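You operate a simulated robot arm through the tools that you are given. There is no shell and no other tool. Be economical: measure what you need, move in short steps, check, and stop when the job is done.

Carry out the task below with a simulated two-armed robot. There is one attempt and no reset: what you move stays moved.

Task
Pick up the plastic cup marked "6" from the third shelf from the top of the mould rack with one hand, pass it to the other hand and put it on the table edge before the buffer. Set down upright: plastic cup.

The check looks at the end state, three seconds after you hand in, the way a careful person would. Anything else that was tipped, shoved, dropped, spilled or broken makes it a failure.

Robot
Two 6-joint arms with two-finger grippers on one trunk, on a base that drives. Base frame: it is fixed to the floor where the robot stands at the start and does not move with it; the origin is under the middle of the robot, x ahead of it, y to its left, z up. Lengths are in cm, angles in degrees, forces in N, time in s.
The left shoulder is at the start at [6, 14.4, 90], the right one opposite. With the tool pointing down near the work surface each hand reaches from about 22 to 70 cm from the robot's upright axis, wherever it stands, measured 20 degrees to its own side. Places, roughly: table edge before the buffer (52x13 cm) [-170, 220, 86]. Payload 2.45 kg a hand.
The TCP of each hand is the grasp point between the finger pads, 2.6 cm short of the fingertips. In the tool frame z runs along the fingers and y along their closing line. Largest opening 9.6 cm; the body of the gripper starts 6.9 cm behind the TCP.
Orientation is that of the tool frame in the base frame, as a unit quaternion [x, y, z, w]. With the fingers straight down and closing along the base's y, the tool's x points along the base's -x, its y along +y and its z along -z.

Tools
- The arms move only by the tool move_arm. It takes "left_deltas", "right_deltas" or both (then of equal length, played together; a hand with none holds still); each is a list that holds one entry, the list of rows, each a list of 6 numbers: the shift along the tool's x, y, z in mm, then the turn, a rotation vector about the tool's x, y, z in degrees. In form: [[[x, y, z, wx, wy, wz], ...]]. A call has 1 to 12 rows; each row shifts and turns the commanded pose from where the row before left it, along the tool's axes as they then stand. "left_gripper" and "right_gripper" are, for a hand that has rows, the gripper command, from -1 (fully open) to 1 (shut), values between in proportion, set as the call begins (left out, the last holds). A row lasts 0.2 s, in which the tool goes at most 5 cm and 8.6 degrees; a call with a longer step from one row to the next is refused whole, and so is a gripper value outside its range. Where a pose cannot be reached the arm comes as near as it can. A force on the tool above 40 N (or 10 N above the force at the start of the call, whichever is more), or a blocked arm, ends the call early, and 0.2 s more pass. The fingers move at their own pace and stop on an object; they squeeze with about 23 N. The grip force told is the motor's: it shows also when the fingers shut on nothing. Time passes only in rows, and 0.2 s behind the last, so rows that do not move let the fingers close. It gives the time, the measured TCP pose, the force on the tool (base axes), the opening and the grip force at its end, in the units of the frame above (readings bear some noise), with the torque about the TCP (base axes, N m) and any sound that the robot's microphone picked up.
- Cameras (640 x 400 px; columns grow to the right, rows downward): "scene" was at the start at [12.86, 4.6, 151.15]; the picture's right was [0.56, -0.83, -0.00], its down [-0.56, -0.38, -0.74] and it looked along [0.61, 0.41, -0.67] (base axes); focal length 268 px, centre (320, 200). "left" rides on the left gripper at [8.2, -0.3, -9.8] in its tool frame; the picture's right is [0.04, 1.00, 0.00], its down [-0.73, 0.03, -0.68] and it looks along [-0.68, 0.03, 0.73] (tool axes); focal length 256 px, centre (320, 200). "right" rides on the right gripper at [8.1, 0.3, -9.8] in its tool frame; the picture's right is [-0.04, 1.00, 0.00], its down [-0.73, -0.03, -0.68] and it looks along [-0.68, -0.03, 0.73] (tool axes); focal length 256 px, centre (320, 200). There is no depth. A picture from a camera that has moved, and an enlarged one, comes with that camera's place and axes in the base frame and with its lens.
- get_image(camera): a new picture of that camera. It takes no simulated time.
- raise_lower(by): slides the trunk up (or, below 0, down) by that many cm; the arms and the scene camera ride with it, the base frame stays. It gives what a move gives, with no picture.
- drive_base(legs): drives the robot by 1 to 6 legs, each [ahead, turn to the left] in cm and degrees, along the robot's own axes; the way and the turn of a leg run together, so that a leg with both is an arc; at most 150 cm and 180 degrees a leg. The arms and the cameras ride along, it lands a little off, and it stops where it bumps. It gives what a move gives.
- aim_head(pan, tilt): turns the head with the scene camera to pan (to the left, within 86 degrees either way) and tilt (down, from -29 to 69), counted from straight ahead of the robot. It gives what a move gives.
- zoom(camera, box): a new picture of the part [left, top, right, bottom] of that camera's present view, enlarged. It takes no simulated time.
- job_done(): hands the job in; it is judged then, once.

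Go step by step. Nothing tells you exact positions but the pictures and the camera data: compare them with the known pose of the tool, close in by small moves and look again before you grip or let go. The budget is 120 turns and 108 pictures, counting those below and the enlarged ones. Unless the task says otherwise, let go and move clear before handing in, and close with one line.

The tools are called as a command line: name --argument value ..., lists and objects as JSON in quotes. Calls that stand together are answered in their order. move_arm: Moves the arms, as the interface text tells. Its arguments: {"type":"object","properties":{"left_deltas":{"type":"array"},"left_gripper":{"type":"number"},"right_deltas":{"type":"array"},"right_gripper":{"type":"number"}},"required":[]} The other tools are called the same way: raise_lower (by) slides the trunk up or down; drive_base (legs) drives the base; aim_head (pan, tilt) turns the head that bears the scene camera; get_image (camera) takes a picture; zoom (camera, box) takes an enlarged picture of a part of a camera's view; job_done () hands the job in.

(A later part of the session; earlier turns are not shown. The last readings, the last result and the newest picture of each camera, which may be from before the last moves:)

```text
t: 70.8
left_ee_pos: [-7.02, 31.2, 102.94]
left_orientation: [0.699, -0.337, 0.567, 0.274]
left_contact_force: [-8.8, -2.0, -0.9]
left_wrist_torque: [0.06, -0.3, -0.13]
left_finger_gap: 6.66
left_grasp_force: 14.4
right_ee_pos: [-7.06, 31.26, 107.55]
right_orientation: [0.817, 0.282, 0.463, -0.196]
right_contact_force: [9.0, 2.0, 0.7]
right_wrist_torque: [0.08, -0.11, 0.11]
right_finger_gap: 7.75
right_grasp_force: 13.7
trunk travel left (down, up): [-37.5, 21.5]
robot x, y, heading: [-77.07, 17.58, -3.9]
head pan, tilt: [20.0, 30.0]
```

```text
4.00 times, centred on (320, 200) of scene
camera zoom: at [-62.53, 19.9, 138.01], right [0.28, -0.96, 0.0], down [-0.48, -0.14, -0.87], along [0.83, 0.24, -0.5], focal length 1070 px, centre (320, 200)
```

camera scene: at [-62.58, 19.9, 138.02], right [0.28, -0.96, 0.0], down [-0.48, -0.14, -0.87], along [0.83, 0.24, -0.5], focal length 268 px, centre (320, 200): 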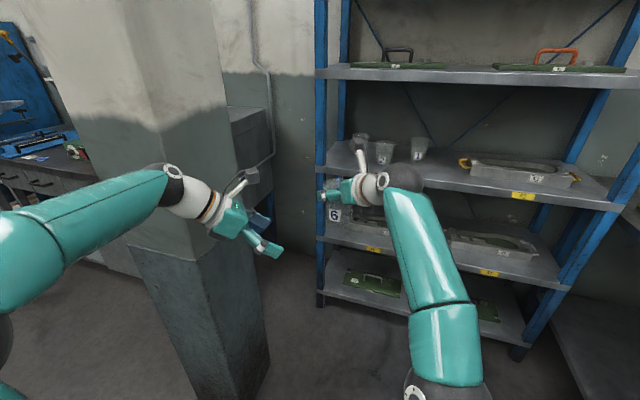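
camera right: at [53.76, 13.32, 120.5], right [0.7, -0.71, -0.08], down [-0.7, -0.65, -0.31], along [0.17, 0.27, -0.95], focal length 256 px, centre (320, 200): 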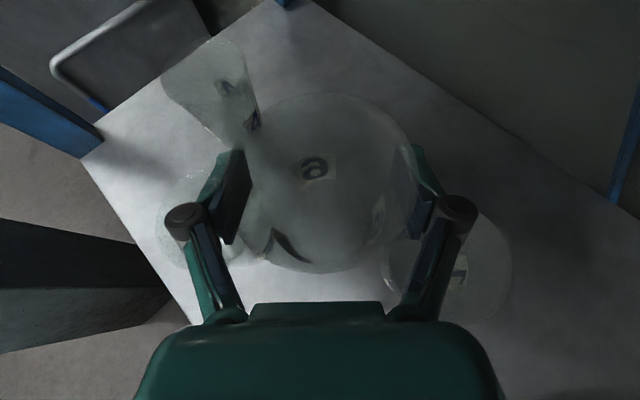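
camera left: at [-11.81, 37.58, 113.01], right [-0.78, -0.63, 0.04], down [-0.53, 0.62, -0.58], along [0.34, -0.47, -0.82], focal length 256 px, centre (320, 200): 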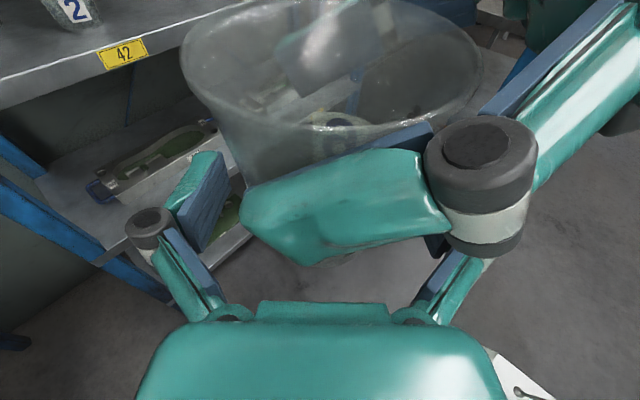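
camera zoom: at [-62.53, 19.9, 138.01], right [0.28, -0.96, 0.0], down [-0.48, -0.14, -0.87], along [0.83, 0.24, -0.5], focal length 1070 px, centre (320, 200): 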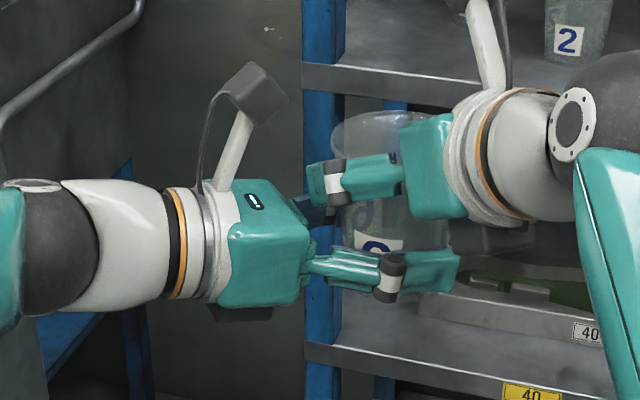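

Both hands hold the cup with a small side load of 9 N. I'll ease it by nudging the left hand 4 mm, then open the right fingers.

move_arm --left_deltas '[[[0, 4, 0, 0, 0, 0], [0, 0, 0, 0, 0, 0]]]'

move_arm --right_deltas '[[[0, 0, 0, 0, 0, 0], [0, 0, 0, 0, 0, 0], [0, 0, 0, 0, 0, 0], [0, 0, 0, 0, 0, 0]]]' --right_gripper -1

zoom --camera "scene" --box '[240, 150, 400, 250]'

get_image --camera "left"

```text
t: 71.4
left_ee_pos: [-7.17, 31.05, 102.87]
left_orientation: [0.7, -0.336, 0.568, 0.274]
left_contact_force: [8.1, 1.9, 0.5]
left_wrist_torque: [-0.03, 0.33, -0.09]
left_finger_gap: 6.64
left_grasp_force: 13.7
right_ee_pos: [-7.09, 31.34, 107.44]
right_orientation: [0.818, 0.283, 0.461, -0.196]
right_contact_force: [-7.9, -2.1, -2.3]
right_wrist_torque: [-0.12, 0.07, 0.11]
right_finger_gap: 7.74
right_grasp_force: 14.2
trunk travel left (down, up): [-37.5, 21.5]
robot x, y, heading: [-77.13, 18.0, -4.0]
head pan, tilt: [20.0, 30.0]
```

```text
t: 72.4
left_ee_pos: [-7.35, 30.99, 102.9]
left_orientation: [0.7, -0.337, 0.567, 0.274]
left_contact_force: [-0.7, -0.4, 0.0]
left_wrist_torque: [0.0, 0.01, -0.03]
left_finger_gap: 6.64
left_grasp_force: 13.9
right_ee_pos: [-7.1, 31.28, 107.48]
right_orientation: [0.818, 0.282, 0.462, -0.196]
right_contact_force: [-0.3, -0.3, -0.6]
right_wrist_torque: [0.01, 0.0, 0.0]
right_finger_gap: 9.63
right_grasp_force: 0.0
trunk travel left (down, up): [-37.5, 21.5]
robot x, y, heading: [-77.23, 18.1, -4.1]
head pan, tilt: [20.0, 30.0]
```

```text
4.00 times, centred on (320, 200) of scene
camera zoom: at [-62.54, 19.9, 138.02], right [0.28, -0.96, 0.0], down [-0.48, -0.14, -0.87], along [0.83, 0.24, -0.5], focal length 1070 px, centre (320, 200)
```

zoom: 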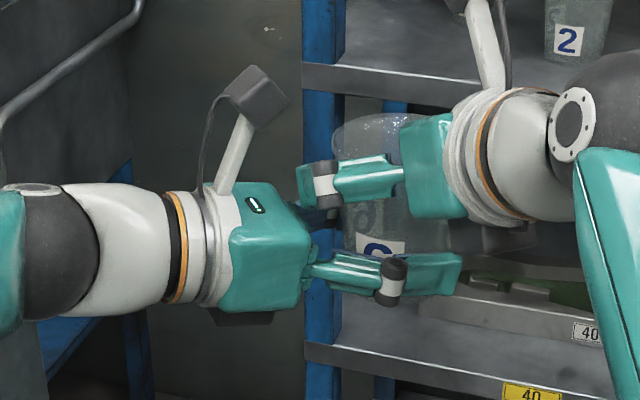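

```text
46 pictures are left
camera left: at [-12.09, 37.41, 112.92], right [-0.78, -0.63, 0.04], down [-0.53, 0.62, -0.58], along [0.34, -0.47, -0.82], focal length 256 px, centre (320, 200)
```

left: 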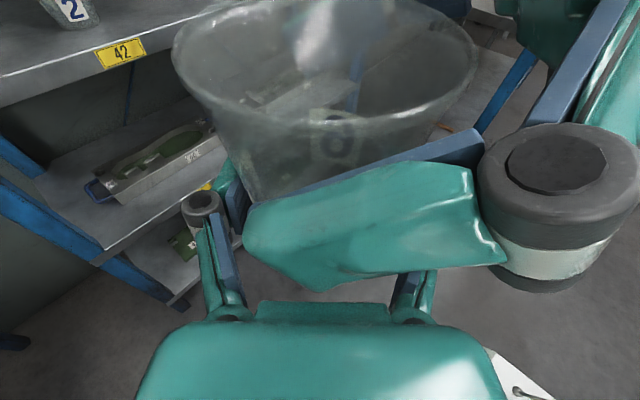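

The left hand holds the cup alone, and the right fingers are fully open around its rim. I'll lower the left hand straight down to slip the cup out from between the right fingers.

move_arm --left_deltas '[[[-19.6, 0, 4.1, 0, 0, 0], [-19.6, 0, 4.1, 0, 0, 0], [-19.6, 0, 4.1, 0, 0, 0], [-19.6, 0, 4.1, 0, 0, 0], [0, 0, 0, 0, 0, 0]]]'

get_image --left "left" --camera "left"

get_image --camera "scene"

```text
t: 73.6
left_ee_pos: [-7.35, 30.96, 94.72]
left_orientation: [0.699, -0.338, 0.567, 0.275]
left_contact_force: [0.2, 0.1, -0.4]
left_wrist_torque: [0.0, 0.02, 0.0]
left_finger_gap: 6.63
left_grasp_force: 14.1
right_ee_pos: [-6.95, 31.16, 107.55]
right_orientation: [0.818, 0.283, 0.461, -0.196]
right_contact_force: [-0.5, 0.8, -0.5]
right_wrist_torque: [-0.01, 0.01, 0.04]
right_finger_gap: 9.6
right_grasp_force: 0.1
trunk travel left (down, up): [-37.5, 21.5]
robot x, y, heading: [-77.2, 18.29, -4.1]
head pan, tilt: [20.0, 30.0]
```

```text
45 pictures are left
camera left: at [-12.15, 37.35, 104.72], right [-0.78, -0.63, 0.04], down [-0.53, 0.62, -0.58], along [0.34, -0.47, -0.82], focal length 256 px, centre (320, 200)
```

left: 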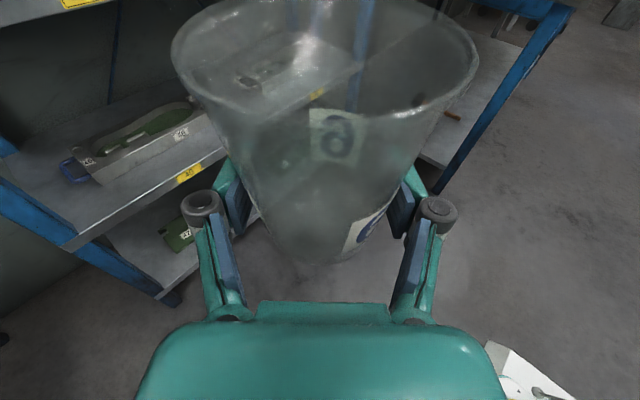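

```text
44 pictures are left
camera scene: at [-62.55, 19.9, 138.02], right [0.28, -0.96, 0.0], down [-0.48, -0.14, -0.87], along [0.83, 0.24, -0.5], focal length 268 px, centre (320, 200)
```

scene: 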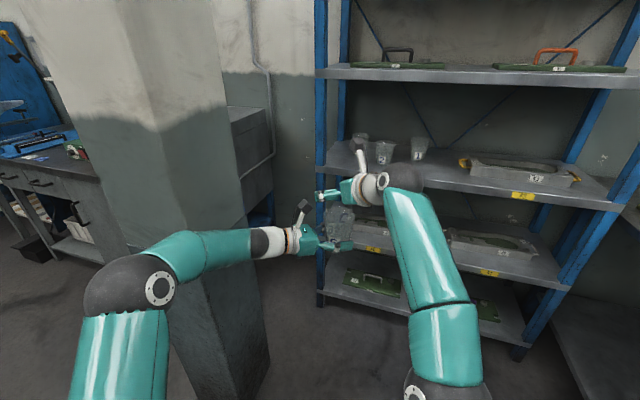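

The handover is done: the left hand holds cup 6 upright and the right hand is free. I'll part the hands.

move_arm --right_deltas '[[[-8.3, 25.8, -31, 0, 0, 0], [-8.3, 25.8, -31, 0, 0, 0], [-8.3, 25.8, -31, 0, 0, 0], [0, 0, 0, 0, 0, 0]]]' --left_deltas '[[[0, 0, -30, 0, 0, 0], [0, 0, -30, 0, 0, 0], [0, 0, -30, 0, 0, 0], [0, 0, 0, 0, 0, 0]]]'

get_image --camera "scene"

```text
t: 74.6
left_ee_pos: [-13.19, 37.84, 96.53]
left_orientation: [0.699, -0.337, 0.568, 0.274]
left_contact_force: [-0.5, 0.4, 1.5]
left_wrist_torque: [-0.01, 0.01, -0.03]
left_finger_gap: 6.65
left_grasp_force: 14.2
right_ee_pos: [-6.03, 19.94, 111.07]
right_orientation: [0.818, 0.284, 0.46, -0.196]
right_contact_force: [-0.5, 0.6, -0.6]
right_wrist_torque: [0.02, 0.0, 0.05]
right_finger_gap: 9.6
right_grasp_force: 0.1
right hand out of reach, approached as far as the arm can: row 1, 2, 3
trunk travel left (down, up): [-37.5, 21.5]
robot x, y, heading: [-77.02, 17.93, -4.1]
head pan, tilt: [20.0, 30.0]
```

```text
43 pictures are left
camera scene: at [-62.51, 19.89, 138.01], right [0.28, -0.96, 0.0], down [-0.48, -0.14, -0.87], along [0.83, 0.24, -0.5], focal length 268 px, centre (320, 200)
```

scene: 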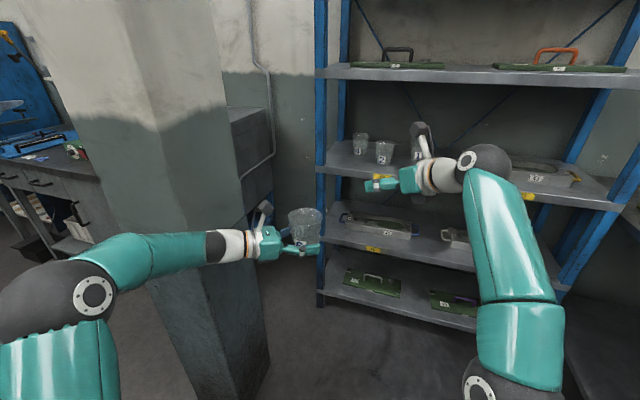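

Now I'll free the right arm by pitching its hand back to pointing down about the wrist.

move_arm --right_deltas '[[[-30, 0, -2, 0, -7.5, 0], [-30, 0, -2, 0, -7.5, 0], [-30, 0, -2, 0, -7.5, 0], [-30, 0, -2, 0, -7.5, 0], [-30, 0, -2, 0, -7.5, 0], [-30, 0, -2, 0, -7.5, 0], [-30, 0, -2, 0, -7.5, 0], [-30, 0, -2, 0, -7.5, 0], [0, 0, 0, 0, 0, 0]]]'

get_image --camera "scene"

```text
t: 76.6
left_ee_pos: [-13.07, 37.82, 96.55]
left_orientation: [0.7, -0.338, 0.567, 0.274]
left_contact_force: [0.3, 0.0, -0.2]
left_wrist_torque: [-0.06, 0.0, 0.0]
left_finger_gap: 6.64
left_grasp_force: 14.0
right_ee_pos: [-19.84, 8.41, 98.21]
right_orientation: [0.939, 0.343, -0.011, -0.028]
right_contact_force: [0.3, -0.6, 0.2]
right_wrist_torque: [0.01, -0.01, -0.03]
right_finger_gap: 9.6
right_grasp_force: 0.1
right hand out of reach, approached as far as the arm can: row 3, 8
trunk travel left (down, up): [-37.5, 21.5]
robot x, y, heading: [-77.32, 17.85, -3.8]
head pan, tilt: [20.0, 30.0]
```

```text
42 pictures are left
camera scene: at [-62.56, 19.89, 138.02], right [0.28, -0.96, 0.0], down [-0.48, -0.14, -0.87], along [0.83, 0.24, -0.5], focal length 268 px, centre (320, 200)
```

scene: 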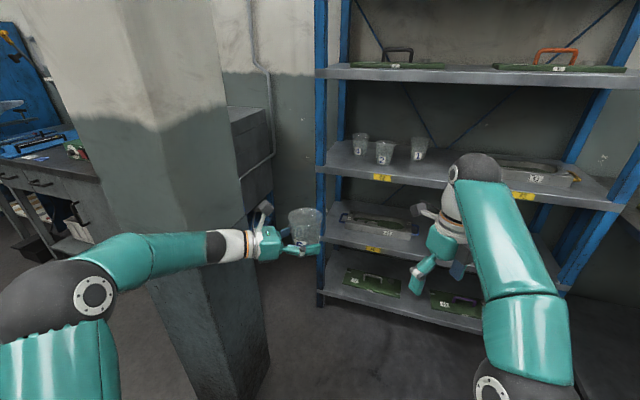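

The hand points down again. I'll retract it toward the body.

move_arm --right_deltas '[[[-37, -18, 0, 0, 0, 0], [-37, -18, 0, 0, 0, 0], [-37, -18, 0, 0, 0, 0], [-37, -18, 0, 0, 0, 0], [-37, -18, 0, 0, 0, 0], [0, 0, 0, 0, 0, 0]]]'

get_image --camera "scene"

```text
t: 78.0
left_ee_pos: [-13.14, 37.85, 96.63]
left_orientation: [0.699, -0.338, 0.567, 0.275]
left_contact_force: [-0.8, 0.6, 0.7]
left_wrist_torque: [0.01, 0.01, -0.03]
left_finger_gap: 6.63
left_grasp_force: 13.7
right_ee_pos: [-39.9, 3.56, 99.03]
right_orientation: [0.939, 0.343, -0.01, -0.028]
right_contact_force: [0.3, -0.6, -0.3]
right_wrist_torque: [-0.01, -0.02, 0.01]
right_finger_gap: 9.58
right_grasp_force: 0.0
trunk travel left (down, up): [-37.5, 21.5]
robot x, y, heading: [-77.05, 17.67, -3.8]
head pan, tilt: [20.0, 30.0]
```

```text
41 pictures are left
camera scene: at [-62.52, 19.89, 138.0], right [0.28, -0.96, 0.0], down [-0.48, -0.14, -0.87], along [0.83, 0.24, -0.5], focal length 268 px, centre (320, 200)
```

scene: 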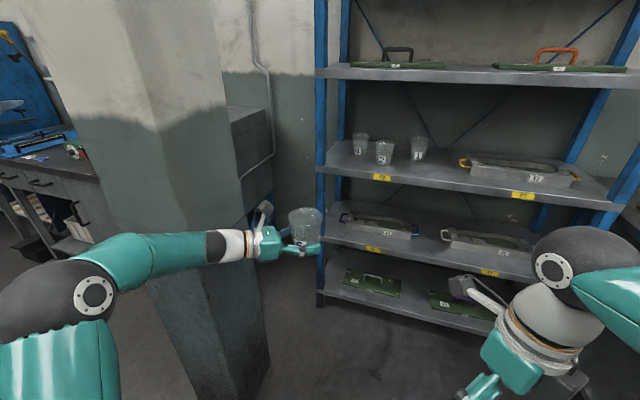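

The right arm is freed and compact. Now I'll look toward the destination, left and behind at about (-170, 220).

aim_head --pan 86 --tilt 25

get_image --camera "scene"

```text
t: 79.3
left_ee_pos: [-13.02, 37.93, 96.55]
left_orientation: [0.699, -0.338, 0.567, 0.274]
left_contact_force: [-0.2, 0.9, -0.2]
left_wrist_torque: [0.01, 0.01, 0.01]
left_finger_gap: 6.65
left_grasp_force: 13.6
right_ee_pos: [-40.07, 3.72, 99.05]
right_orientation: [0.939, 0.343, -0.01, -0.028]
right_contact_force: [-0.8, 0.0, 0.2]
right_wrist_torque: [0.01, -0.02, 0.0]
right_finger_gap: 9.59
right_grasp_force: 0.1
trunk travel left (down, up): [-37.5, 21.5]
robot x, y, heading: [-77.28, 18.16, -3.8]
head pan, tilt: [85.9, 25.0]
```

```text
40 pictures are left
camera scene: at [-69.97, 26.52, 138.82], right [0.99, -0.14, 0.0], down [-0.06, -0.42, -0.91], along [0.13, 0.9, -0.42], focal length 268 px, centre (320, 200)
```

scene: 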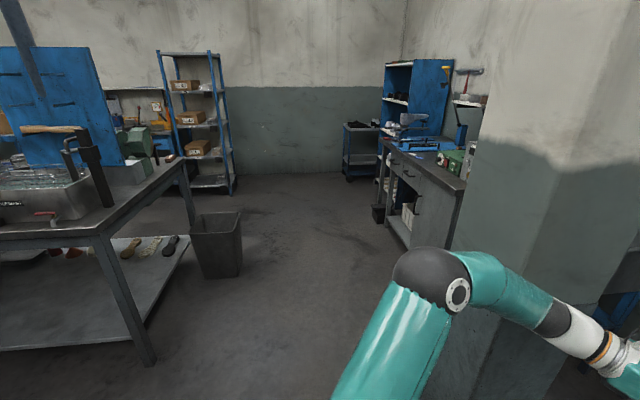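

I see a bench with a green machine, likely the buffer, near (-168, 229). I'll zoom to understand the table and its edge.

zoom --camera "scene" --box '[0, 90, 240, 240]'

```text
2.67 times, centred on (120, 165) of scene
camera zoom: at [-69.97, 26.52, 138.82], right [0.99, -0.14, 0.0], down [-0.06, -0.42, -0.91], along [0.13, 0.9, -0.42], focal length 713 px, centre (853, 293)
```

zoom: 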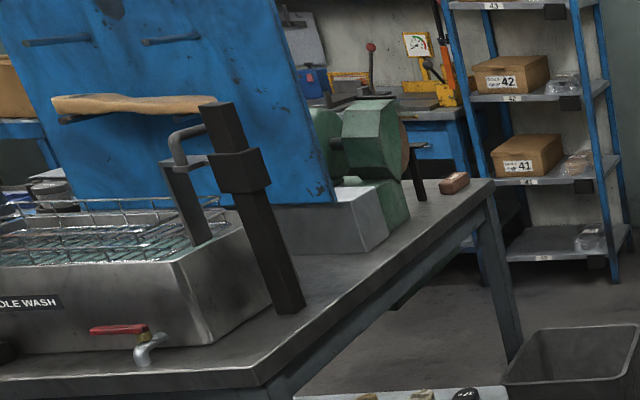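

The table's far edge (y≈225) lies in front of the green buffer, so I must go around through the gap right of the table and past the bin, and approach from beyond. First I'll pull the left hand in for turning.

move_arm --left_deltas '[[[-3.7, 34, -17, 0, 0, 0], [-3.7, 34, -17, 0, 0, 0], [-3.7, 34, -17, 0, 0, 0], [-3.7, 34, -17, 0, 0, 0], [0, 0, 0, 0, 0, 0]]]'

aim_head --pan 30 --tilt 45

get_image --camera "scene"

```text
t: 80.5
left_ee_pos: [-27.99, 34.81, 96.36]
left_orientation: [0.699, -0.338, 0.567, 0.275]
left_contact_force: [0.0, 0.5, 0.7]
left_wrist_torque: [-0.01, 0.01, -0.02]
left_finger_gap: 6.63
left_grasp_force: 14.2
right_ee_pos: [-39.96, 3.4, 98.97]
right_orientation: [0.939, 0.343, -0.009, -0.028]
right_contact_force: [0.4, -0.7, -0.9]
right_wrist_torque: [-0.02, 0.0, 0.02]
right_finger_gap: 9.61
right_grasp_force: 0.2
trunk travel left (down, up): [-37.5, 21.5]
robot x, y, heading: [-77.25, 17.75, -4.1]
head pan, tilt: [85.9, 25.0]
```

```text
t: 81.8
left_ee_pos: [-28.07, 34.87, 96.3]
left_orientation: [0.699, -0.338, 0.567, 0.275]
left_contact_force: [0.0, -0.8, -0.1]
left_wrist_torque: [-0.01, 0.01, 0.01]
left_finger_gap: 6.63
left_grasp_force: 13.8
right_ee_pos: [-39.98, 3.49, 99.06]
right_orientation: [0.939, 0.343, -0.01, -0.027]
right_contact_force: [-0.6, -0.9, 0.3]
right_wrist_torque: [-0.03, -0.02, 0.0]
right_finger_gap: 9.6
right_grasp_force: 0.0
trunk travel left (down, up): [-37.5, 21.5]
robot x, y, heading: [-77.32, 18.08, -4.5]
head pan, tilt: [30.0, 45.0]
```

```text
38 pictures are left
camera scene: at [-63.98, 20.97, 135.76], right [0.44, -0.9, 0.0], down [-0.64, -0.31, -0.71], along [0.64, 0.31, -0.71], focal length 268 px, centre (320, 200)
```

scene: 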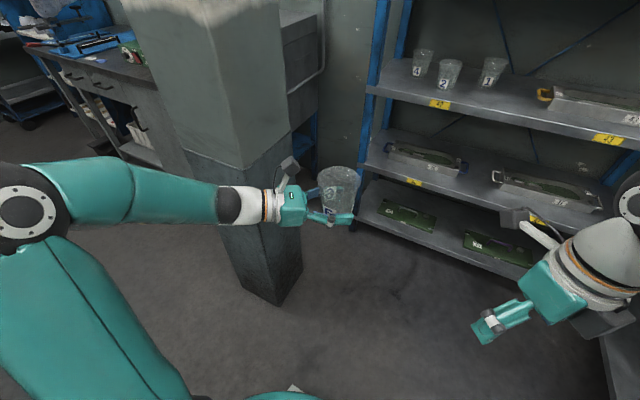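

Everything is compact. I'll raise the trunk a little, turn left to face +y, and drive ahead between the table and the pillar.

raise_lower --by 6

drive_base --legs '[[0, 94.3], [85, 0]]'

aim_head --pan 0 --tilt 30

get_image --camera "scene"

```text
t: 82.8
left_ee_pos: [-28.09, 34.79, 102.27]
left_orientation: [0.699, -0.338, 0.567, 0.274]
left_contact_force: [-0.3, -0.3, -0.3]
left_wrist_torque: [-0.02, 0.03, -0.01]
left_finger_gap: 6.66
left_grasp_force: 14.4
right_ee_pos: [-40.03, 3.58, 105.09]
right_orientation: [0.939, 0.344, -0.009, -0.028]
right_contact_force: [-0.2, 0.2, -0.1]
right_wrist_torque: [-0.04, 0.02, -0.01]
right_finger_gap: 9.59
right_grasp_force: 0.0
trunk travel left (down, up): [-43.5, 15.5]
robot x, y, heading: [-76.94, 18.04, -3.9]
head pan, tilt: [30.0, 45.0]
```

```text
t: 87.4
left_ee_pos: [-93.57, 68.03, 102.36]
left_orientation: [0.734, 0.252, 0.598, -0.202]
left_contact_force: [0.6, 0.6, 0.3]
left_wrist_torque: [-0.02, -0.04, -0.03]
left_finger_gap: 6.6
left_grasp_force: 13.9
right_ee_pos: [-62.43, 55.96, 105.13]
right_orientation: [0.422, 0.906, -0.028, -0.014]
right_contact_force: [-0.1, 0.0, 0.1]
right_wrist_torque: [-0.01, -0.01, -0.01]
right_finger_gap: 9.59
right_grasp_force: 0.1
trunk travel left (down, up): [-43.5, 15.5]
robot x, y, heading: [-72.26, 18.0, 85.9]
head pan, tilt: [30.0, 45.0]
stopped in leg 1: the robot was blocked; the commanded pose is now the measured one
```

```text
t: 88.4
left_ee_pos: [-93.34, 67.86, 102.5]
left_orientation: [0.735, 0.251, 0.596, -0.202]
left_contact_force: [-0.5, 0.8, -0.6]
left_wrist_torque: [-0.01, -0.01, -0.02]
left_finger_gap: 6.63
left_grasp_force: 13.9
right_ee_pos: [-62.12, 55.85, 105.2]
right_orientation: [0.423, 0.906, -0.029, -0.016]
right_contact_force: [-0.7, 1.0, -0.7]
right_wrist_torque: [0.0, -0.03, -0.02]
right_finger_gap: 9.58
right_grasp_force: 0.0
trunk travel left (down, up): [-43.5, 15.5]
robot x, y, heading: [-72.1, 18.35, 85.6]
head pan, tilt: [0.0, 30.0]
```

```text
37 pictures are left
camera scene: at [-70.95, 32.92, 144.02], right [1.0, -0.07, 0.0], down [-0.04, -0.5, -0.87], along [0.06, 0.86, -0.5], focal length 268 px, centre (320, 200)
```

scene: 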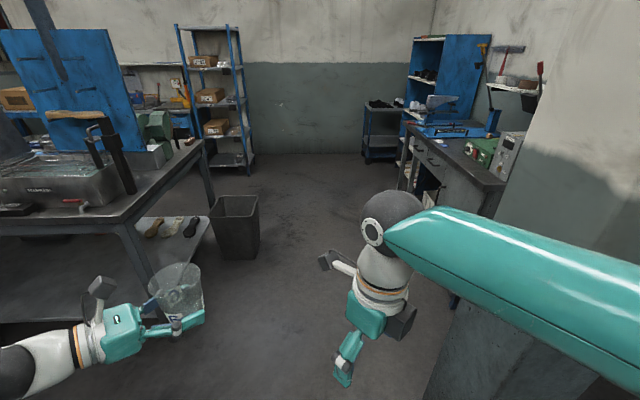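

The turn was blocked at 86°, so something on the left or behind touched the robot. I'll look there.

aim_head --pan 80 --tilt 35

get_image --camera "scene"

aim_head --pan -80 --tilt 35

get_image --camera "scene"

```text
t: 89.9
left_ee_pos: [-93.37, 67.75, 102.5]
left_orientation: [0.734, 0.251, 0.597, -0.204]
left_contact_force: [0.0, 0.2, -0.7]
left_wrist_torque: [0.03, -0.03, 0.02]
left_finger_gap: 6.6
left_grasp_force: 14.3
right_ee_pos: [-62.24, 55.89, 105.28]
right_orientation: [0.423, 0.906, -0.028, -0.015]
right_contact_force: [-1.1, 0.3, -0.4]
right_wrist_torque: [-0.01, 0.01, -0.04]
right_finger_gap: 9.57
right_grasp_force: 0.1
trunk travel left (down, up): [-43.5, 15.5]
robot x, y, heading: [-71.98, 18.43, 85.9]
head pan, tilt: [80.0, 35.0]
```

```text
36 pictures are left
camera scene: at [-80.15, 26.08, 143.24], right [0.25, 0.97, 0.0], down [0.56, -0.14, -0.82], along [-0.79, 0.2, -0.57], focal length 268 px, centre (320, 200)
```

scene: 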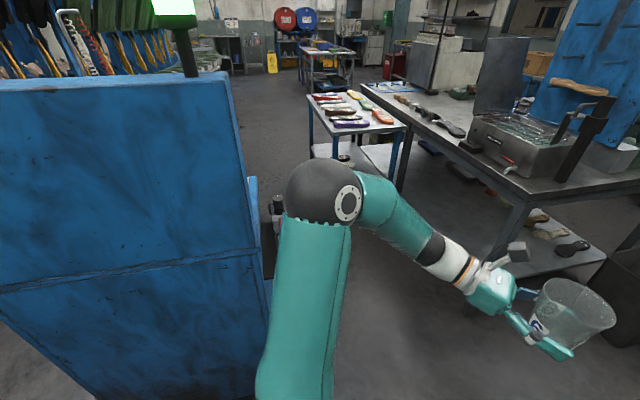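

```text
t: 92.4
left_ee_pos: [-93.36, 67.82, 102.42]
left_orientation: [0.735, 0.25, 0.597, -0.203]
left_contact_force: [0.0, -0.1, -0.3]
left_wrist_torque: [0.0, 0.02, 0.04]
left_finger_gap: 6.61
left_grasp_force: 14.0
right_ee_pos: [-62.12, 55.88, 105.24]
right_orientation: [0.422, 0.906, -0.029, -0.015]
right_contact_force: [0.6, 0.5, -0.4]
right_wrist_torque: [0.0, 0.01, -0.04]
right_finger_gap: 9.61
right_grasp_force: 0.0
trunk travel left (down, up): [-43.5, 15.5]
robot x, y, heading: [-71.91, 17.66, 85.9]
head pan, tilt: [-80.0, 35.0]
```

```text
35 pictures are left
camera scene: at [-62.86, 24.79, 143.24], right [0.1, -0.99, 0.0], down [-0.57, -0.06, -0.82], along [0.81, 0.08, -0.57], focal length 268 px, centre (320, 200)
```

scene: 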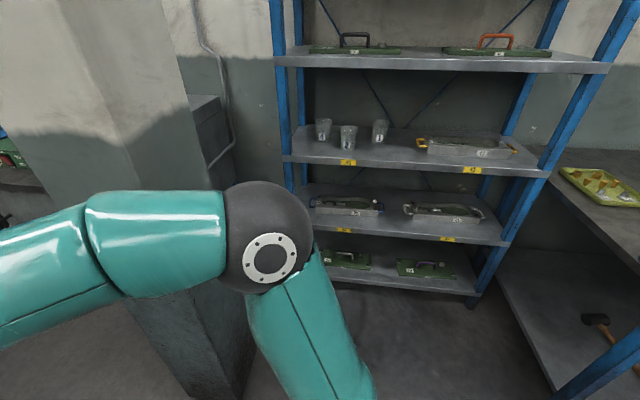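

A big fixed blue machine stands to the left rear, and the left elbow touched it; nothing is disturbed. I'll drive forward away from it with a slight left arc, keeping the right elbow clear of the pillar.

drive_base --legs '[[20, 7], [62, 0]]'

aim_head --pan 0 --tilt 30

get_image --camera "scene"

```text
t: 97.2
left_ee_pos: [-100.57, 148.09, 102.34]
left_orientation: [0.721, 0.289, 0.585, -0.233]
left_contact_force: [-1.0, 0.0, -0.3]
left_wrist_torque: [0.0, 0.0, 0.01]
left_finger_gap: 6.63
left_grasp_force: 13.8
right_ee_pos: [-68.35, 139.23, 105.27]
right_orientation: [0.375, 0.927, -0.029, -0.014]
right_contact_force: [-0.5, 0.3, -0.3]
right_wrist_torque: [-0.02, -0.01, 0.02]
right_finger_gap: 9.61
right_grasp_force: 0.0
trunk travel left (down, up): [-43.5, 15.5]
robot x, y, heading: [-74.43, 100.85, 91.5]
head pan, tilt: [-80.0, 35.0]
```

```text
t: 98.7
left_ee_pos: [-100.53, 147.84, 102.44]
left_orientation: [0.721, 0.289, 0.585, -0.233]
left_contact_force: [0.5, -0.5, -0.1]
left_wrist_torque: [-0.01, 0.01, 0.0]
left_finger_gap: 6.59
left_grasp_force: 13.5
right_ee_pos: [-68.24, 139.1, 105.26]
right_orientation: [0.374, 0.927, -0.03, -0.014]
right_contact_force: [0.1, -0.3, 0.5]
right_wrist_torque: [-0.02, 0.03, -0.02]
right_finger_gap: 9.59
right_grasp_force: 0.1
trunk travel left (down, up): [-43.5, 15.5]
robot x, y, heading: [-74.11, 100.48, 91.5]
head pan, tilt: [0.0, 30.0]
```

```text
34 pictures are left
camera scene: at [-74.61, 115.59, 144.02], right [1.0, 0.03, 0.0], down [0.01, -0.5, -0.87], along [-0.02, 0.87, -0.5], focal length 268 px, centre (320, 200)
```

scene: 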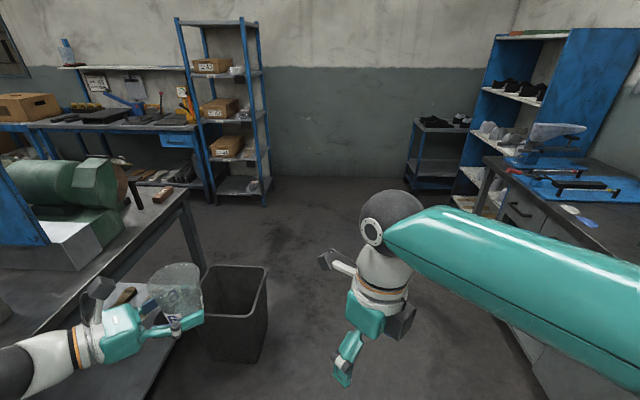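

The route ahead is clear: the bin is at x≈-128 to -107 and the far table corner at (-142, 224). I'll swing slightly right of the bin, continue to y≈280, and turn left.

drive_base --legs '[[0, -9], [100, 0], [0, 7.5], [80, 0]]'

drive_base --legs '[[0, 90]]'

get_image --camera "scene"

```text
t: 109.2
left_ee_pos: [-94.14, 325.22, 102.34]
left_orientation: [0.718, 0.297, 0.582, -0.24]
left_contact_force: [0.4, 0.1, 0.3]
left_wrist_torque: [0.04, -0.01, -0.04]
left_finger_gap: 6.6
left_grasp_force: 14.3
right_ee_pos: [-61.71, 317.18, 105.24]
right_orientation: [0.364, 0.931, -0.03, -0.013]
right_contact_force: [-0.1, 0.4, -0.2]
right_wrist_torque: [-0.02, -0.03, 0.01]
right_finger_gap: 9.6
right_grasp_force: 0.1
trunk travel left (down, up): [-43.5, 15.5]
robot x, y, heading: [-66.45, 278.78, 93.0]
head pan, tilt: [0.0, 30.0]
```

```text
t: 113.0
left_ee_pos: [-118.85, 261.8, 102.64]
left_orientation: [0.372, 0.681, 0.304, -0.552]
left_contact_force: [-0.1, -0.5, -0.8]
left_wrist_torque: [0.07, -0.02, -0.03]
left_finger_gap: 6.58
left_grasp_force: 13.4
right_ee_pos: [-104.57, 292.64, 105.44]
right_orientation: [-0.324, 0.945, -0.046, 0.011]
right_contact_force: [-0.3, -0.4, -0.6]
right_wrist_torque: [0.06, -0.02, -0.03]
right_finger_gap: 9.59
right_grasp_force: 0.1
trunk travel left (down, up): [-43.5, 15.5]
robot x, y, heading: [-66.28, 283.47, 172.8]
head pan, tilt: [0.0, 30.0]
stopped in leg 1: the robot was blocked; the commanded pose is now the measured one
```

```text
33 pictures are left
camera scene: at [-81.6, 285.08, 143.99], right [0.13, 0.99, 0.0], down [0.5, -0.07, -0.86], along [-0.86, 0.11, -0.5], focal length 268 px, centre (320, 200)
```

scene: 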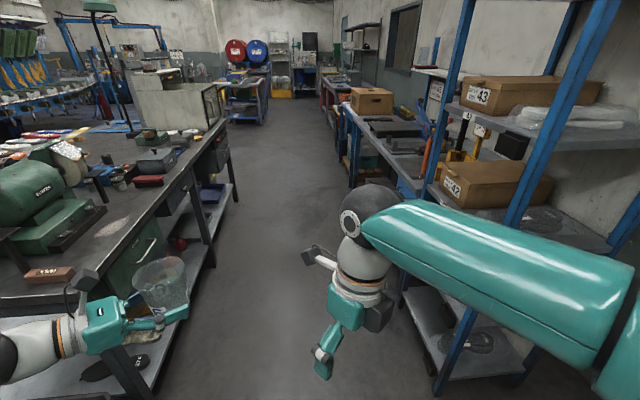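

The turn stopped at 173°. I'll look to the left side to see what is touching.

aim_head --pan 80 --tilt 45

get_image --camera "scene"

aim_head --pan -80 --tilt 35

get_image --camera "scene"

```text
t: 114.6
left_ee_pos: [-118.61, 261.99, 102.71]
left_orientation: [0.372, 0.681, 0.302, -0.553]
left_contact_force: [-0.1, 0.1, -0.3]
left_wrist_torque: [-0.03, -0.01, -0.01]
left_finger_gap: 6.58
left_grasp_force: 14.0
right_ee_pos: [-104.42, 292.77, 105.45]
right_orientation: [-0.324, 0.945, -0.045, 0.01]
right_contact_force: [-0.9, -0.1, 0.2]
right_wrist_torque: [-0.02, 0.04, -0.03]
right_finger_gap: 9.61
right_grasp_force: 0.1
trunk travel left (down, up): [-43.5, 15.5]
robot x, y, heading: [-66.54, 283.67, 172.7]
head pan, tilt: [80.0, 45.0]
```

```text
32 pictures are left
camera scene: at [-74.86, 276.27, 141.76], right [-0.95, 0.3, 0.0], down [0.21, 0.67, -0.71], along [-0.21, -0.67, -0.71], focal length 268 px, centre (320, 200)
```

scene: 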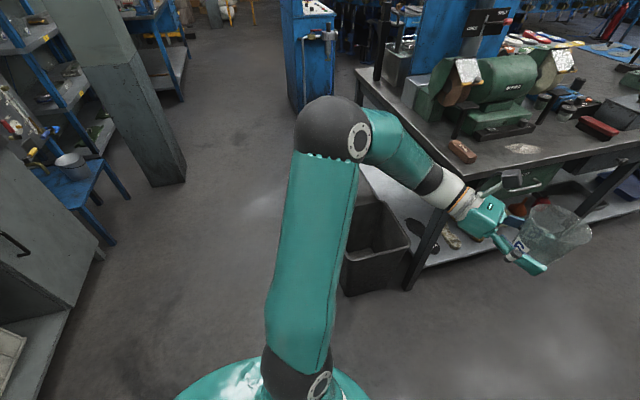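

```text
t: 117.0
left_ee_pos: [-118.52, 261.92, 102.74]
left_orientation: [0.373, 0.681, 0.303, -0.553]
left_contact_force: [-0.3, 0.3, 0.7]
left_wrist_torque: [-0.03, 0.01, 0.02]
left_finger_gap: 6.56
left_grasp_force: 14.0
right_ee_pos: [-104.45, 292.72, 105.42]
right_orientation: [-0.323, 0.945, -0.045, 0.009]
right_contact_force: [0.3, 0.0, -0.3]
right_wrist_torque: [0.0, 0.0, 0.02]
right_finger_gap: 9.61
right_grasp_force: 0.1
trunk travel left (down, up): [-43.5, 15.5]
robot x, y, heading: [-66.37, 283.51, 172.5]
head pan, tilt: [-80.0, 35.0]
```

```text
31 pictures are left
camera scene: at [-72.77, 292.82, 143.24], right [1.0, 0.04, 0.0], down [0.02, -0.57, -0.82], along [-0.03, 0.82, -0.57], focal length 268 px, centre (320, 200)
```

scene: 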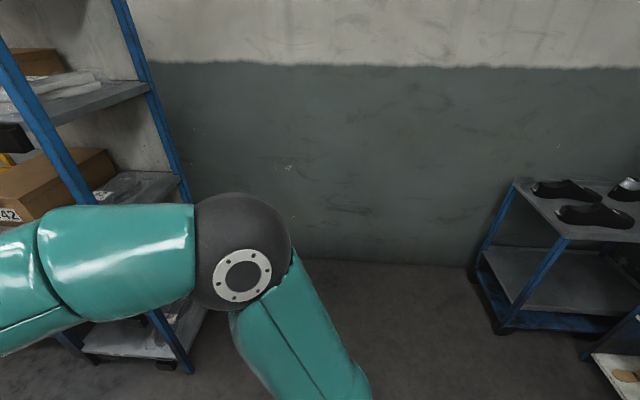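

Nothing is actually touching and everything stands. The free strip before the buffer lies around (-172, 219). I'll straighten up, drive west along the table, and turn to face it.

drive_base --legs '[[0, 7], [122, 0]]'

aim_head --pan 60 --tilt 40

get_image --camera "scene"

```text
t: 123.9
left_ee_pos: [-237.4, 255.23, 102.64]
left_orientation: [0.325, 0.706, 0.263, -0.572]
left_contact_force: [-0.1, 0.7, -0.6]
left_wrist_torque: [0.01, 0.01, -0.01]
left_finger_gap: 6.55
left_grasp_force: 13.6
right_ee_pos: [-227.72, 287.67, 105.42]
right_orientation: [-0.388, 0.921, -0.044, 0.013]
right_contact_force: [0.0, -0.3, -0.6]
right_wrist_torque: [-0.01, 0.0, -0.02]
right_finger_gap: 9.6
right_grasp_force: 0.1
trunk travel left (down, up): [-43.5, 15.5]
robot x, y, heading: [-188.38, 284.12, -179.8]
head pan, tilt: [-80.0, 35.0]
```

```text
t: 126.1
left_ee_pos: [-237.33, 255.19, 102.83]
left_orientation: [0.325, 0.704, 0.264, -0.573]
left_contact_force: [0.3, 0.4, -0.4]
left_wrist_torque: [0.02, -0.01, 0.01]
left_finger_gap: 6.57
left_grasp_force: 14.2
right_ee_pos: [-227.66, 287.62, 105.55]
right_orientation: [-0.388, 0.92, -0.045, 0.013]
right_contact_force: [-0.4, 0.0, -0.3]
right_wrist_torque: [0.02, 0.0, 0.01]
right_finger_gap: 9.58
right_grasp_force: 0.1
trunk travel left (down, up): [-43.5, 15.5]
robot x, y, heading: [-188.47, 283.47, -180.0]
head pan, tilt: [60.0, 40.0]
```

```text
30 pictures are left
camera scene: at [-198.86, 276.12, 142.49], right [-0.87, 0.5, 0.0], down [0.32, 0.56, -0.77], along [-0.38, -0.67, -0.64], focal length 268 px, centre (320, 200)
```

scene: 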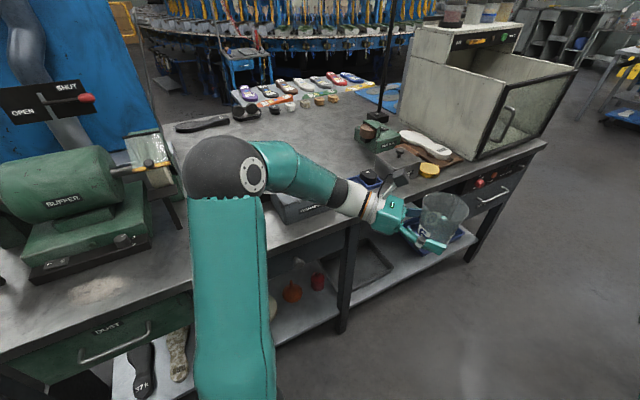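

I can read "BUFFER" on the machine, and the strip in front of it (y≈214–227) is free. I'll go 22 cm further, turn to face the table, and look.

drive_base --legs '[[22, 0], [0, 90]]'

aim_head --pan 25 --tilt 45

get_image --camera "scene"

```text
t: 131.0
left_ee_pos: [-200.78, 227.6, 102.82]
left_orientation: [-0.14, 0.764, -0.113, -0.62]
left_contact_force: [-0.2, -0.9, -0.1]
left_wrist_torque: [0.0, 0.05, -0.04]
left_finger_gap: 6.57
left_grasp_force: 14.4
right_ee_pos: [-229.0, 247.23, 105.55]
right_orientation: [0.857, -0.511, 0.038, -0.046]
right_contact_force: [-0.1, 0.6, 0.0]
right_wrist_torque: [0.04, -0.01, 0.01]
right_finger_gap: 9.61
right_grasp_force: 0.0
trunk travel left (down, up): [-43.5, 15.5]
robot x, y, heading: [-215.0, 285.11, -107.9]
head pan, tilt: [60.0, 40.0]
stopped in leg 2: the robot was blocked; the commanded pose is now the measured one
```

```text
t: 132.0
left_ee_pos: [-200.82, 227.74, 102.8]
left_orientation: [-0.139, 0.764, -0.113, -0.62]
left_contact_force: [-0.2, -0.2, 0.1]
left_wrist_torque: [0.04, 0.02, 0.02]
left_finger_gap: 6.55
left_grasp_force: 14.4
right_ee_pos: [-228.98, 247.48, 105.62]
right_orientation: [0.858, -0.511, 0.039, -0.047]
right_contact_force: [-0.3, -0.3, -0.2]
right_wrist_torque: [-0.03, -0.01, -0.02]
right_finger_gap: 9.6
right_grasp_force: 0.0
trunk travel left (down, up): [-43.5, 15.5]
robot x, y, heading: [-214.84, 285.02, -107.9]
head pan, tilt: [25.0, 45.0]
```

```text
29 pictures are left
camera scene: at [-216.05, 270.97, 141.76], right [-0.99, -0.13, 0.0], down [-0.09, 0.7, -0.71], along [0.09, -0.7, -0.71], focal length 268 px, centre (320, 200)
```

scene: 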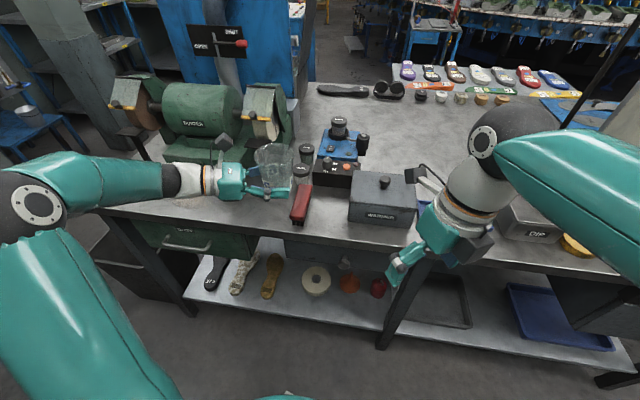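

The turn stopped short again at -108°, but nothing appears touched and the cup is safely held. I'll turn the remaining 17° and look.

drive_base --legs '[[0, 17]]'

get_image --camera "scene"

```text
t: 133.5
left_ee_pos: [-185.02, 234.35, 102.88]
left_orientation: [-0.25, 0.736, -0.203, -0.596]
left_contact_force: [-0.8, -0.2, -0.6]
left_wrist_torque: [0.01, 0.01, -0.03]
left_finger_gap: 6.55
left_grasp_force: 14.2
right_ee_pos: [-217.78, 244.84, 105.61]
right_orientation: [0.925, -0.376, 0.033, -0.054]
right_contact_force: [-0.7, -0.5, -0.5]
right_wrist_torque: [0.04, 0.01, 0.0]
right_finger_gap: 9.59
right_grasp_force: 0.1
trunk travel left (down, up): [-43.5, 15.5]
robot x, y, heading: [-216.33, 285.22, -91.3]
head pan, tilt: [25.0, 45.0]
```

```text
28 pictures are left
camera scene: at [-213.17, 271.28, 141.76], right [-0.91, -0.41, 0.0], down [-0.29, 0.65, -0.71], along [0.29, -0.65, -0.71], focal length 268 px, centre (320, 200)
```

scene: 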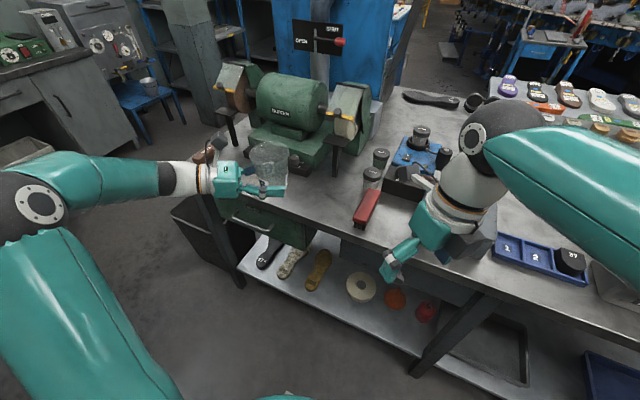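

I'm now facing the table, with the cup near (-185, 234), just off the edge. I'll zoom in on the target area.

zoom --camera "scene" --box '[190, 80, 430, 230]'

get_image --camera "left"

```text
2.67 times, centred on (310, 155) of scene
camera zoom: at [-213.17, 271.28, 141.76], right [-0.91, -0.41, 0.0], down [-0.29, 0.65, -0.71], along [0.29, -0.65, -0.71], focal length 713 px, centre (347, 320)
```

zoom: 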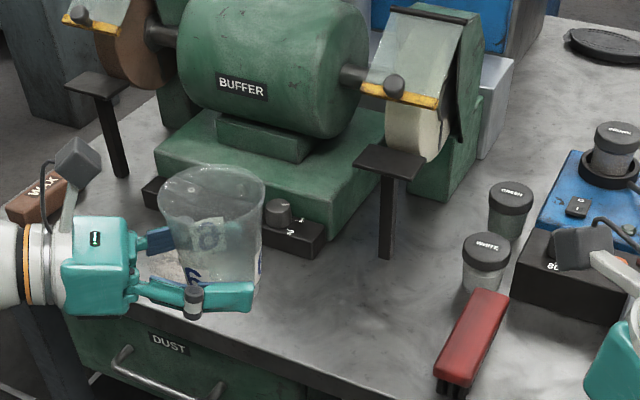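

```text
26 pictures are left
camera left: at [-178.59, 238.78, 112.9], right [-0.61, 0.79, 0.04], down [0.63, 0.52, -0.58], along [-0.48, -0.33, -0.81], focal length 256 px, centre (320, 200)
```

left: 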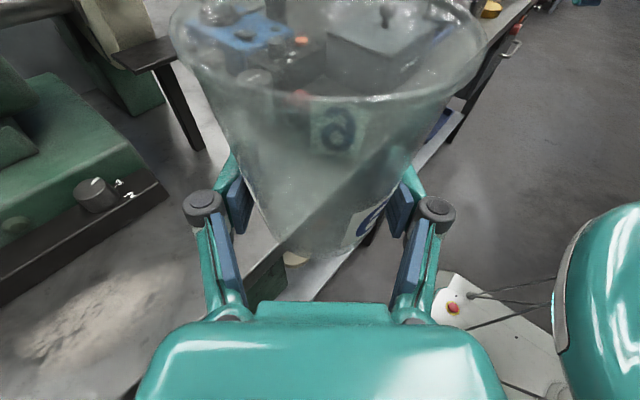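

The free spot is clear: panel front at y≈213, table edge ≈229.5, dust heap at x≈-171, red brush at x≈-204. I'll put the cup at (-187.5, 221) and move over it at the present height first.

move_arm --left_deltas '[[[5.2, -22.7, 24.8, 0, 0, 0], [5.2, -22.7, 24.8, 0, 0, 0], [5.2, -22.7, 24.8, 0, 0, 0], [5.2, -22.7, 24.8, 0, 0, 0], [0, 0, 0, 0, 0, 0]]]'

get_image --camera "left"

zoom --camera "scene" --box '[190, 80, 430, 230]'

```text
t: 134.7
left_ee_pos: [-187.73, 220.62, 102.91]
left_orientation: [-0.25, 0.735, -0.203, -0.596]
left_contact_force: [-1.0, -0.3, 0.3]
left_wrist_torque: [-0.02, 0.01, 0.03]
left_finger_gap: 6.55
left_grasp_force: 14.2
right_ee_pos: [-217.69, 244.95, 105.64]
right_orientation: [0.925, -0.375, 0.033, -0.053]
right_contact_force: [-0.4, 0.9, -0.1]
right_wrist_torque: [0.0, -0.03, 0.01]
right_finger_gap: 9.58
right_grasp_force: 0.0
trunk travel left (down, up): [-43.5, 15.5]
robot x, y, heading: [-216.37, 285.08, -90.6]
head pan, tilt: [25.0, 45.0]
```

```text
25 pictures are left
camera left: at [-181.25, 225.07, 112.9], right [-0.61, 0.79, 0.04], down [0.63, 0.52, -0.58], along [-0.48, -0.33, -0.81], focal length 256 px, centre (320, 200)
```

left: 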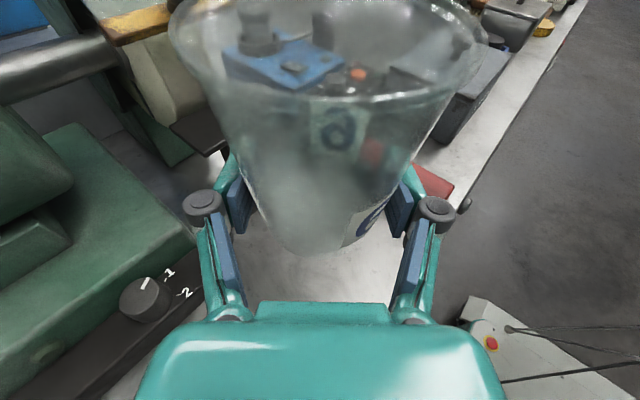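

```text
2.67 times, centred on (310, 155) of scene
camera zoom: at [-213.17, 271.34, 141.77], right [-0.91, -0.41, 0.0], down [-0.29, 0.65, -0.71], along [0.29, -0.65, -0.71], focal length 713 px, centre (347, 320)
```

zoom: 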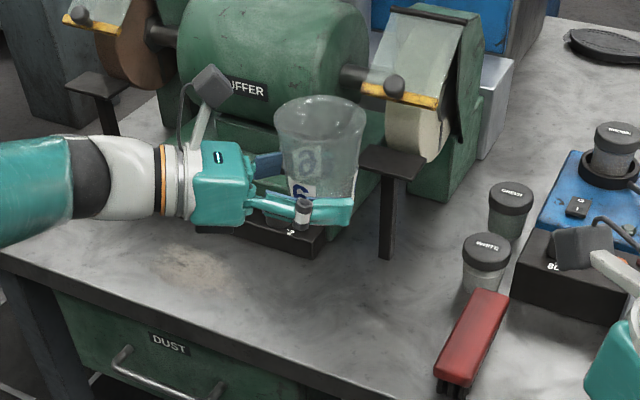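

The cup is over the free spot. I'll lower it 12.5 cm, to just above the table.

move_arm --left_deltas '[[[-30.6, 0, 6.5, 0, 0, 0], [-30.6, 0, 6.5, 0, 0, 0], [-30.6, 0, 6.5, 0, 0, 0], [-24.5, 0, 5.2, 0, 0, 0], [0, 0, 0, 0, 0, 0]]]'

zoom --camera "scene" --box '[210, 100, 370, 200]'

get_image --camera "left"

```text
t: 135.9
left_ee_pos: [-187.45, 220.93, 91.0]
left_orientation: [-0.249, 0.736, -0.203, -0.596]
left_contact_force: [0.2, 0.0, 0.0]
left_wrist_torque: [0.02, 0.01, 0.05]
left_finger_gap: 6.55
left_grasp_force: 14.1
right_ee_pos: [-217.77, 244.94, 105.59]
right_orientation: [0.925, -0.375, 0.034, -0.054]
right_contact_force: [-0.4, -0.3, 0.2]
right_wrist_torque: [0.0, 0.01, 0.02]
right_finger_gap: 9.61
right_grasp_force: 0.0
trunk travel left (down, up): [-43.5, 15.5]
robot x, y, heading: [-216.21, 284.87, -91.1]
head pan, tilt: [25.0, 45.0]
```

```text
4.00 times, centred on (290, 150) of scene
camera zoom: at [-213.18, 271.3, 141.76], right [-0.91, -0.41, 0.0], down [-0.29, 0.65, -0.71], along [0.29, -0.65, -0.71], focal length 1070 px, centre (440, 400)
```

zoom: 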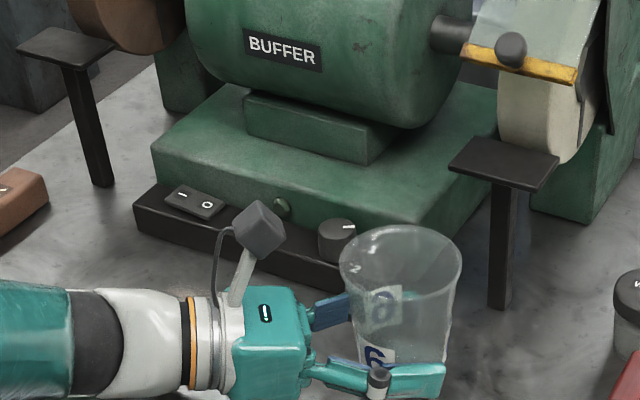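

```text
22 pictures are left
camera left: at [-181.15, 225.46, 101.04], right [-0.61, 0.79, 0.04], down [0.63, 0.52, -0.58], along [-0.48, -0.33, -0.81], focal length 256 px, centre (320, 200)
```

left: 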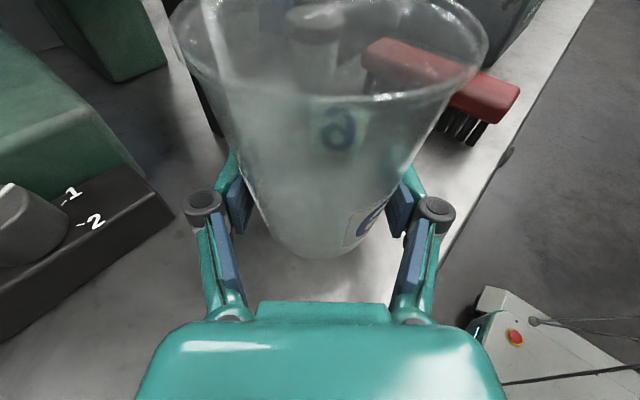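

The cup is upright, about 2 cm above the table, with clearance all round. Lowering slowly while watching the force.

move_arm --left_deltas '[[[-3.9, 0, 0.8, 0, 0, 0], [-3.9, 0, 0.8, 0, 0, 0], [-3.9, 0, 0.8, 0, 0, 0], [-2, 0, 0.4, 0, 0, 0], [0, 0, 0, 0, 0, 0]]]'

move_arm --left_deltas '[[[-2, 0, 0.4, 0, 0, 0], [-2, 0, 0.4, 0, 0, 0], [0, 0, 0, 0, 0, 0]]]'

zoom --camera "scene" --box '[210, 100, 370, 200]'

```text
t: 137.1
left_ee_pos: [-187.54, 221.0, 89.59]
left_orientation: [-0.249, 0.736, -0.202, -0.596]
left_contact_force: [0.5, 0.7, 0.0]
left_wrist_torque: [0.01, -0.01, 0.01]
left_finger_gap: 6.54
left_grasp_force: 13.9
right_ee_pos: [-217.69, 244.88, 105.54]
right_orientation: [0.925, -0.376, 0.033, -0.054]
right_contact_force: [0.2, 0.4, 0.2]
right_wrist_torque: [-0.01, 0.0, -0.01]
right_finger_gap: 9.62
right_grasp_force: 0.1
trunk travel left (down, up): [-43.5, 15.5]
robot x, y, heading: [-216.07, 285.34, -91.0]
head pan, tilt: [25.0, 45.0]
```

```text
t: 137.9
left_ee_pos: [-187.49, 220.99, 89.16]
left_orientation: [-0.249, 0.735, -0.203, -0.597]
left_contact_force: [-0.4, 0.0, -0.5]
left_wrist_torque: [0.0, 0.01, 0.01]
left_finger_gap: 6.54
left_grasp_force: 14.2
right_ee_pos: [-217.7, 244.92, 105.58]
right_orientation: [0.925, -0.376, 0.033, -0.053]
right_contact_force: [0.9, 0.3, -0.7]
right_wrist_torque: [-0.01, 0.0, -0.01]
right_finger_gap: 9.6
right_grasp_force: 0.0
trunk travel left (down, up): [-43.5, 15.5]
robot x, y, heading: [-216.1, 284.91, -91.2]
head pan, tilt: [25.0, 45.0]
```

```text
4.00 times, centred on (290, 150) of scene
camera zoom: at [-213.17, 271.28, 141.76], right [-0.91, -0.41, 0.0], down [-0.29, 0.65, -0.71], along [0.29, -0.65, -0.71], focal length 1070 px, centre (440, 400)
```

zoom: 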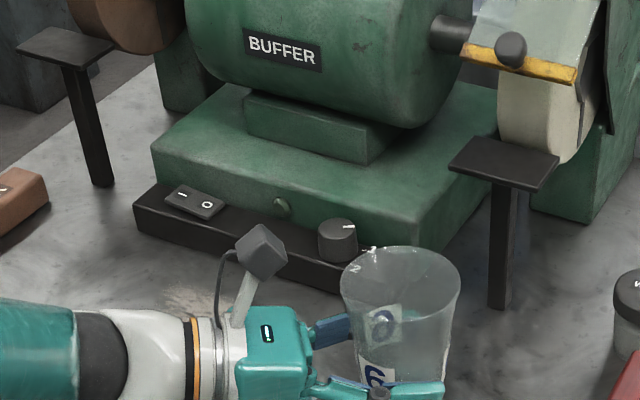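

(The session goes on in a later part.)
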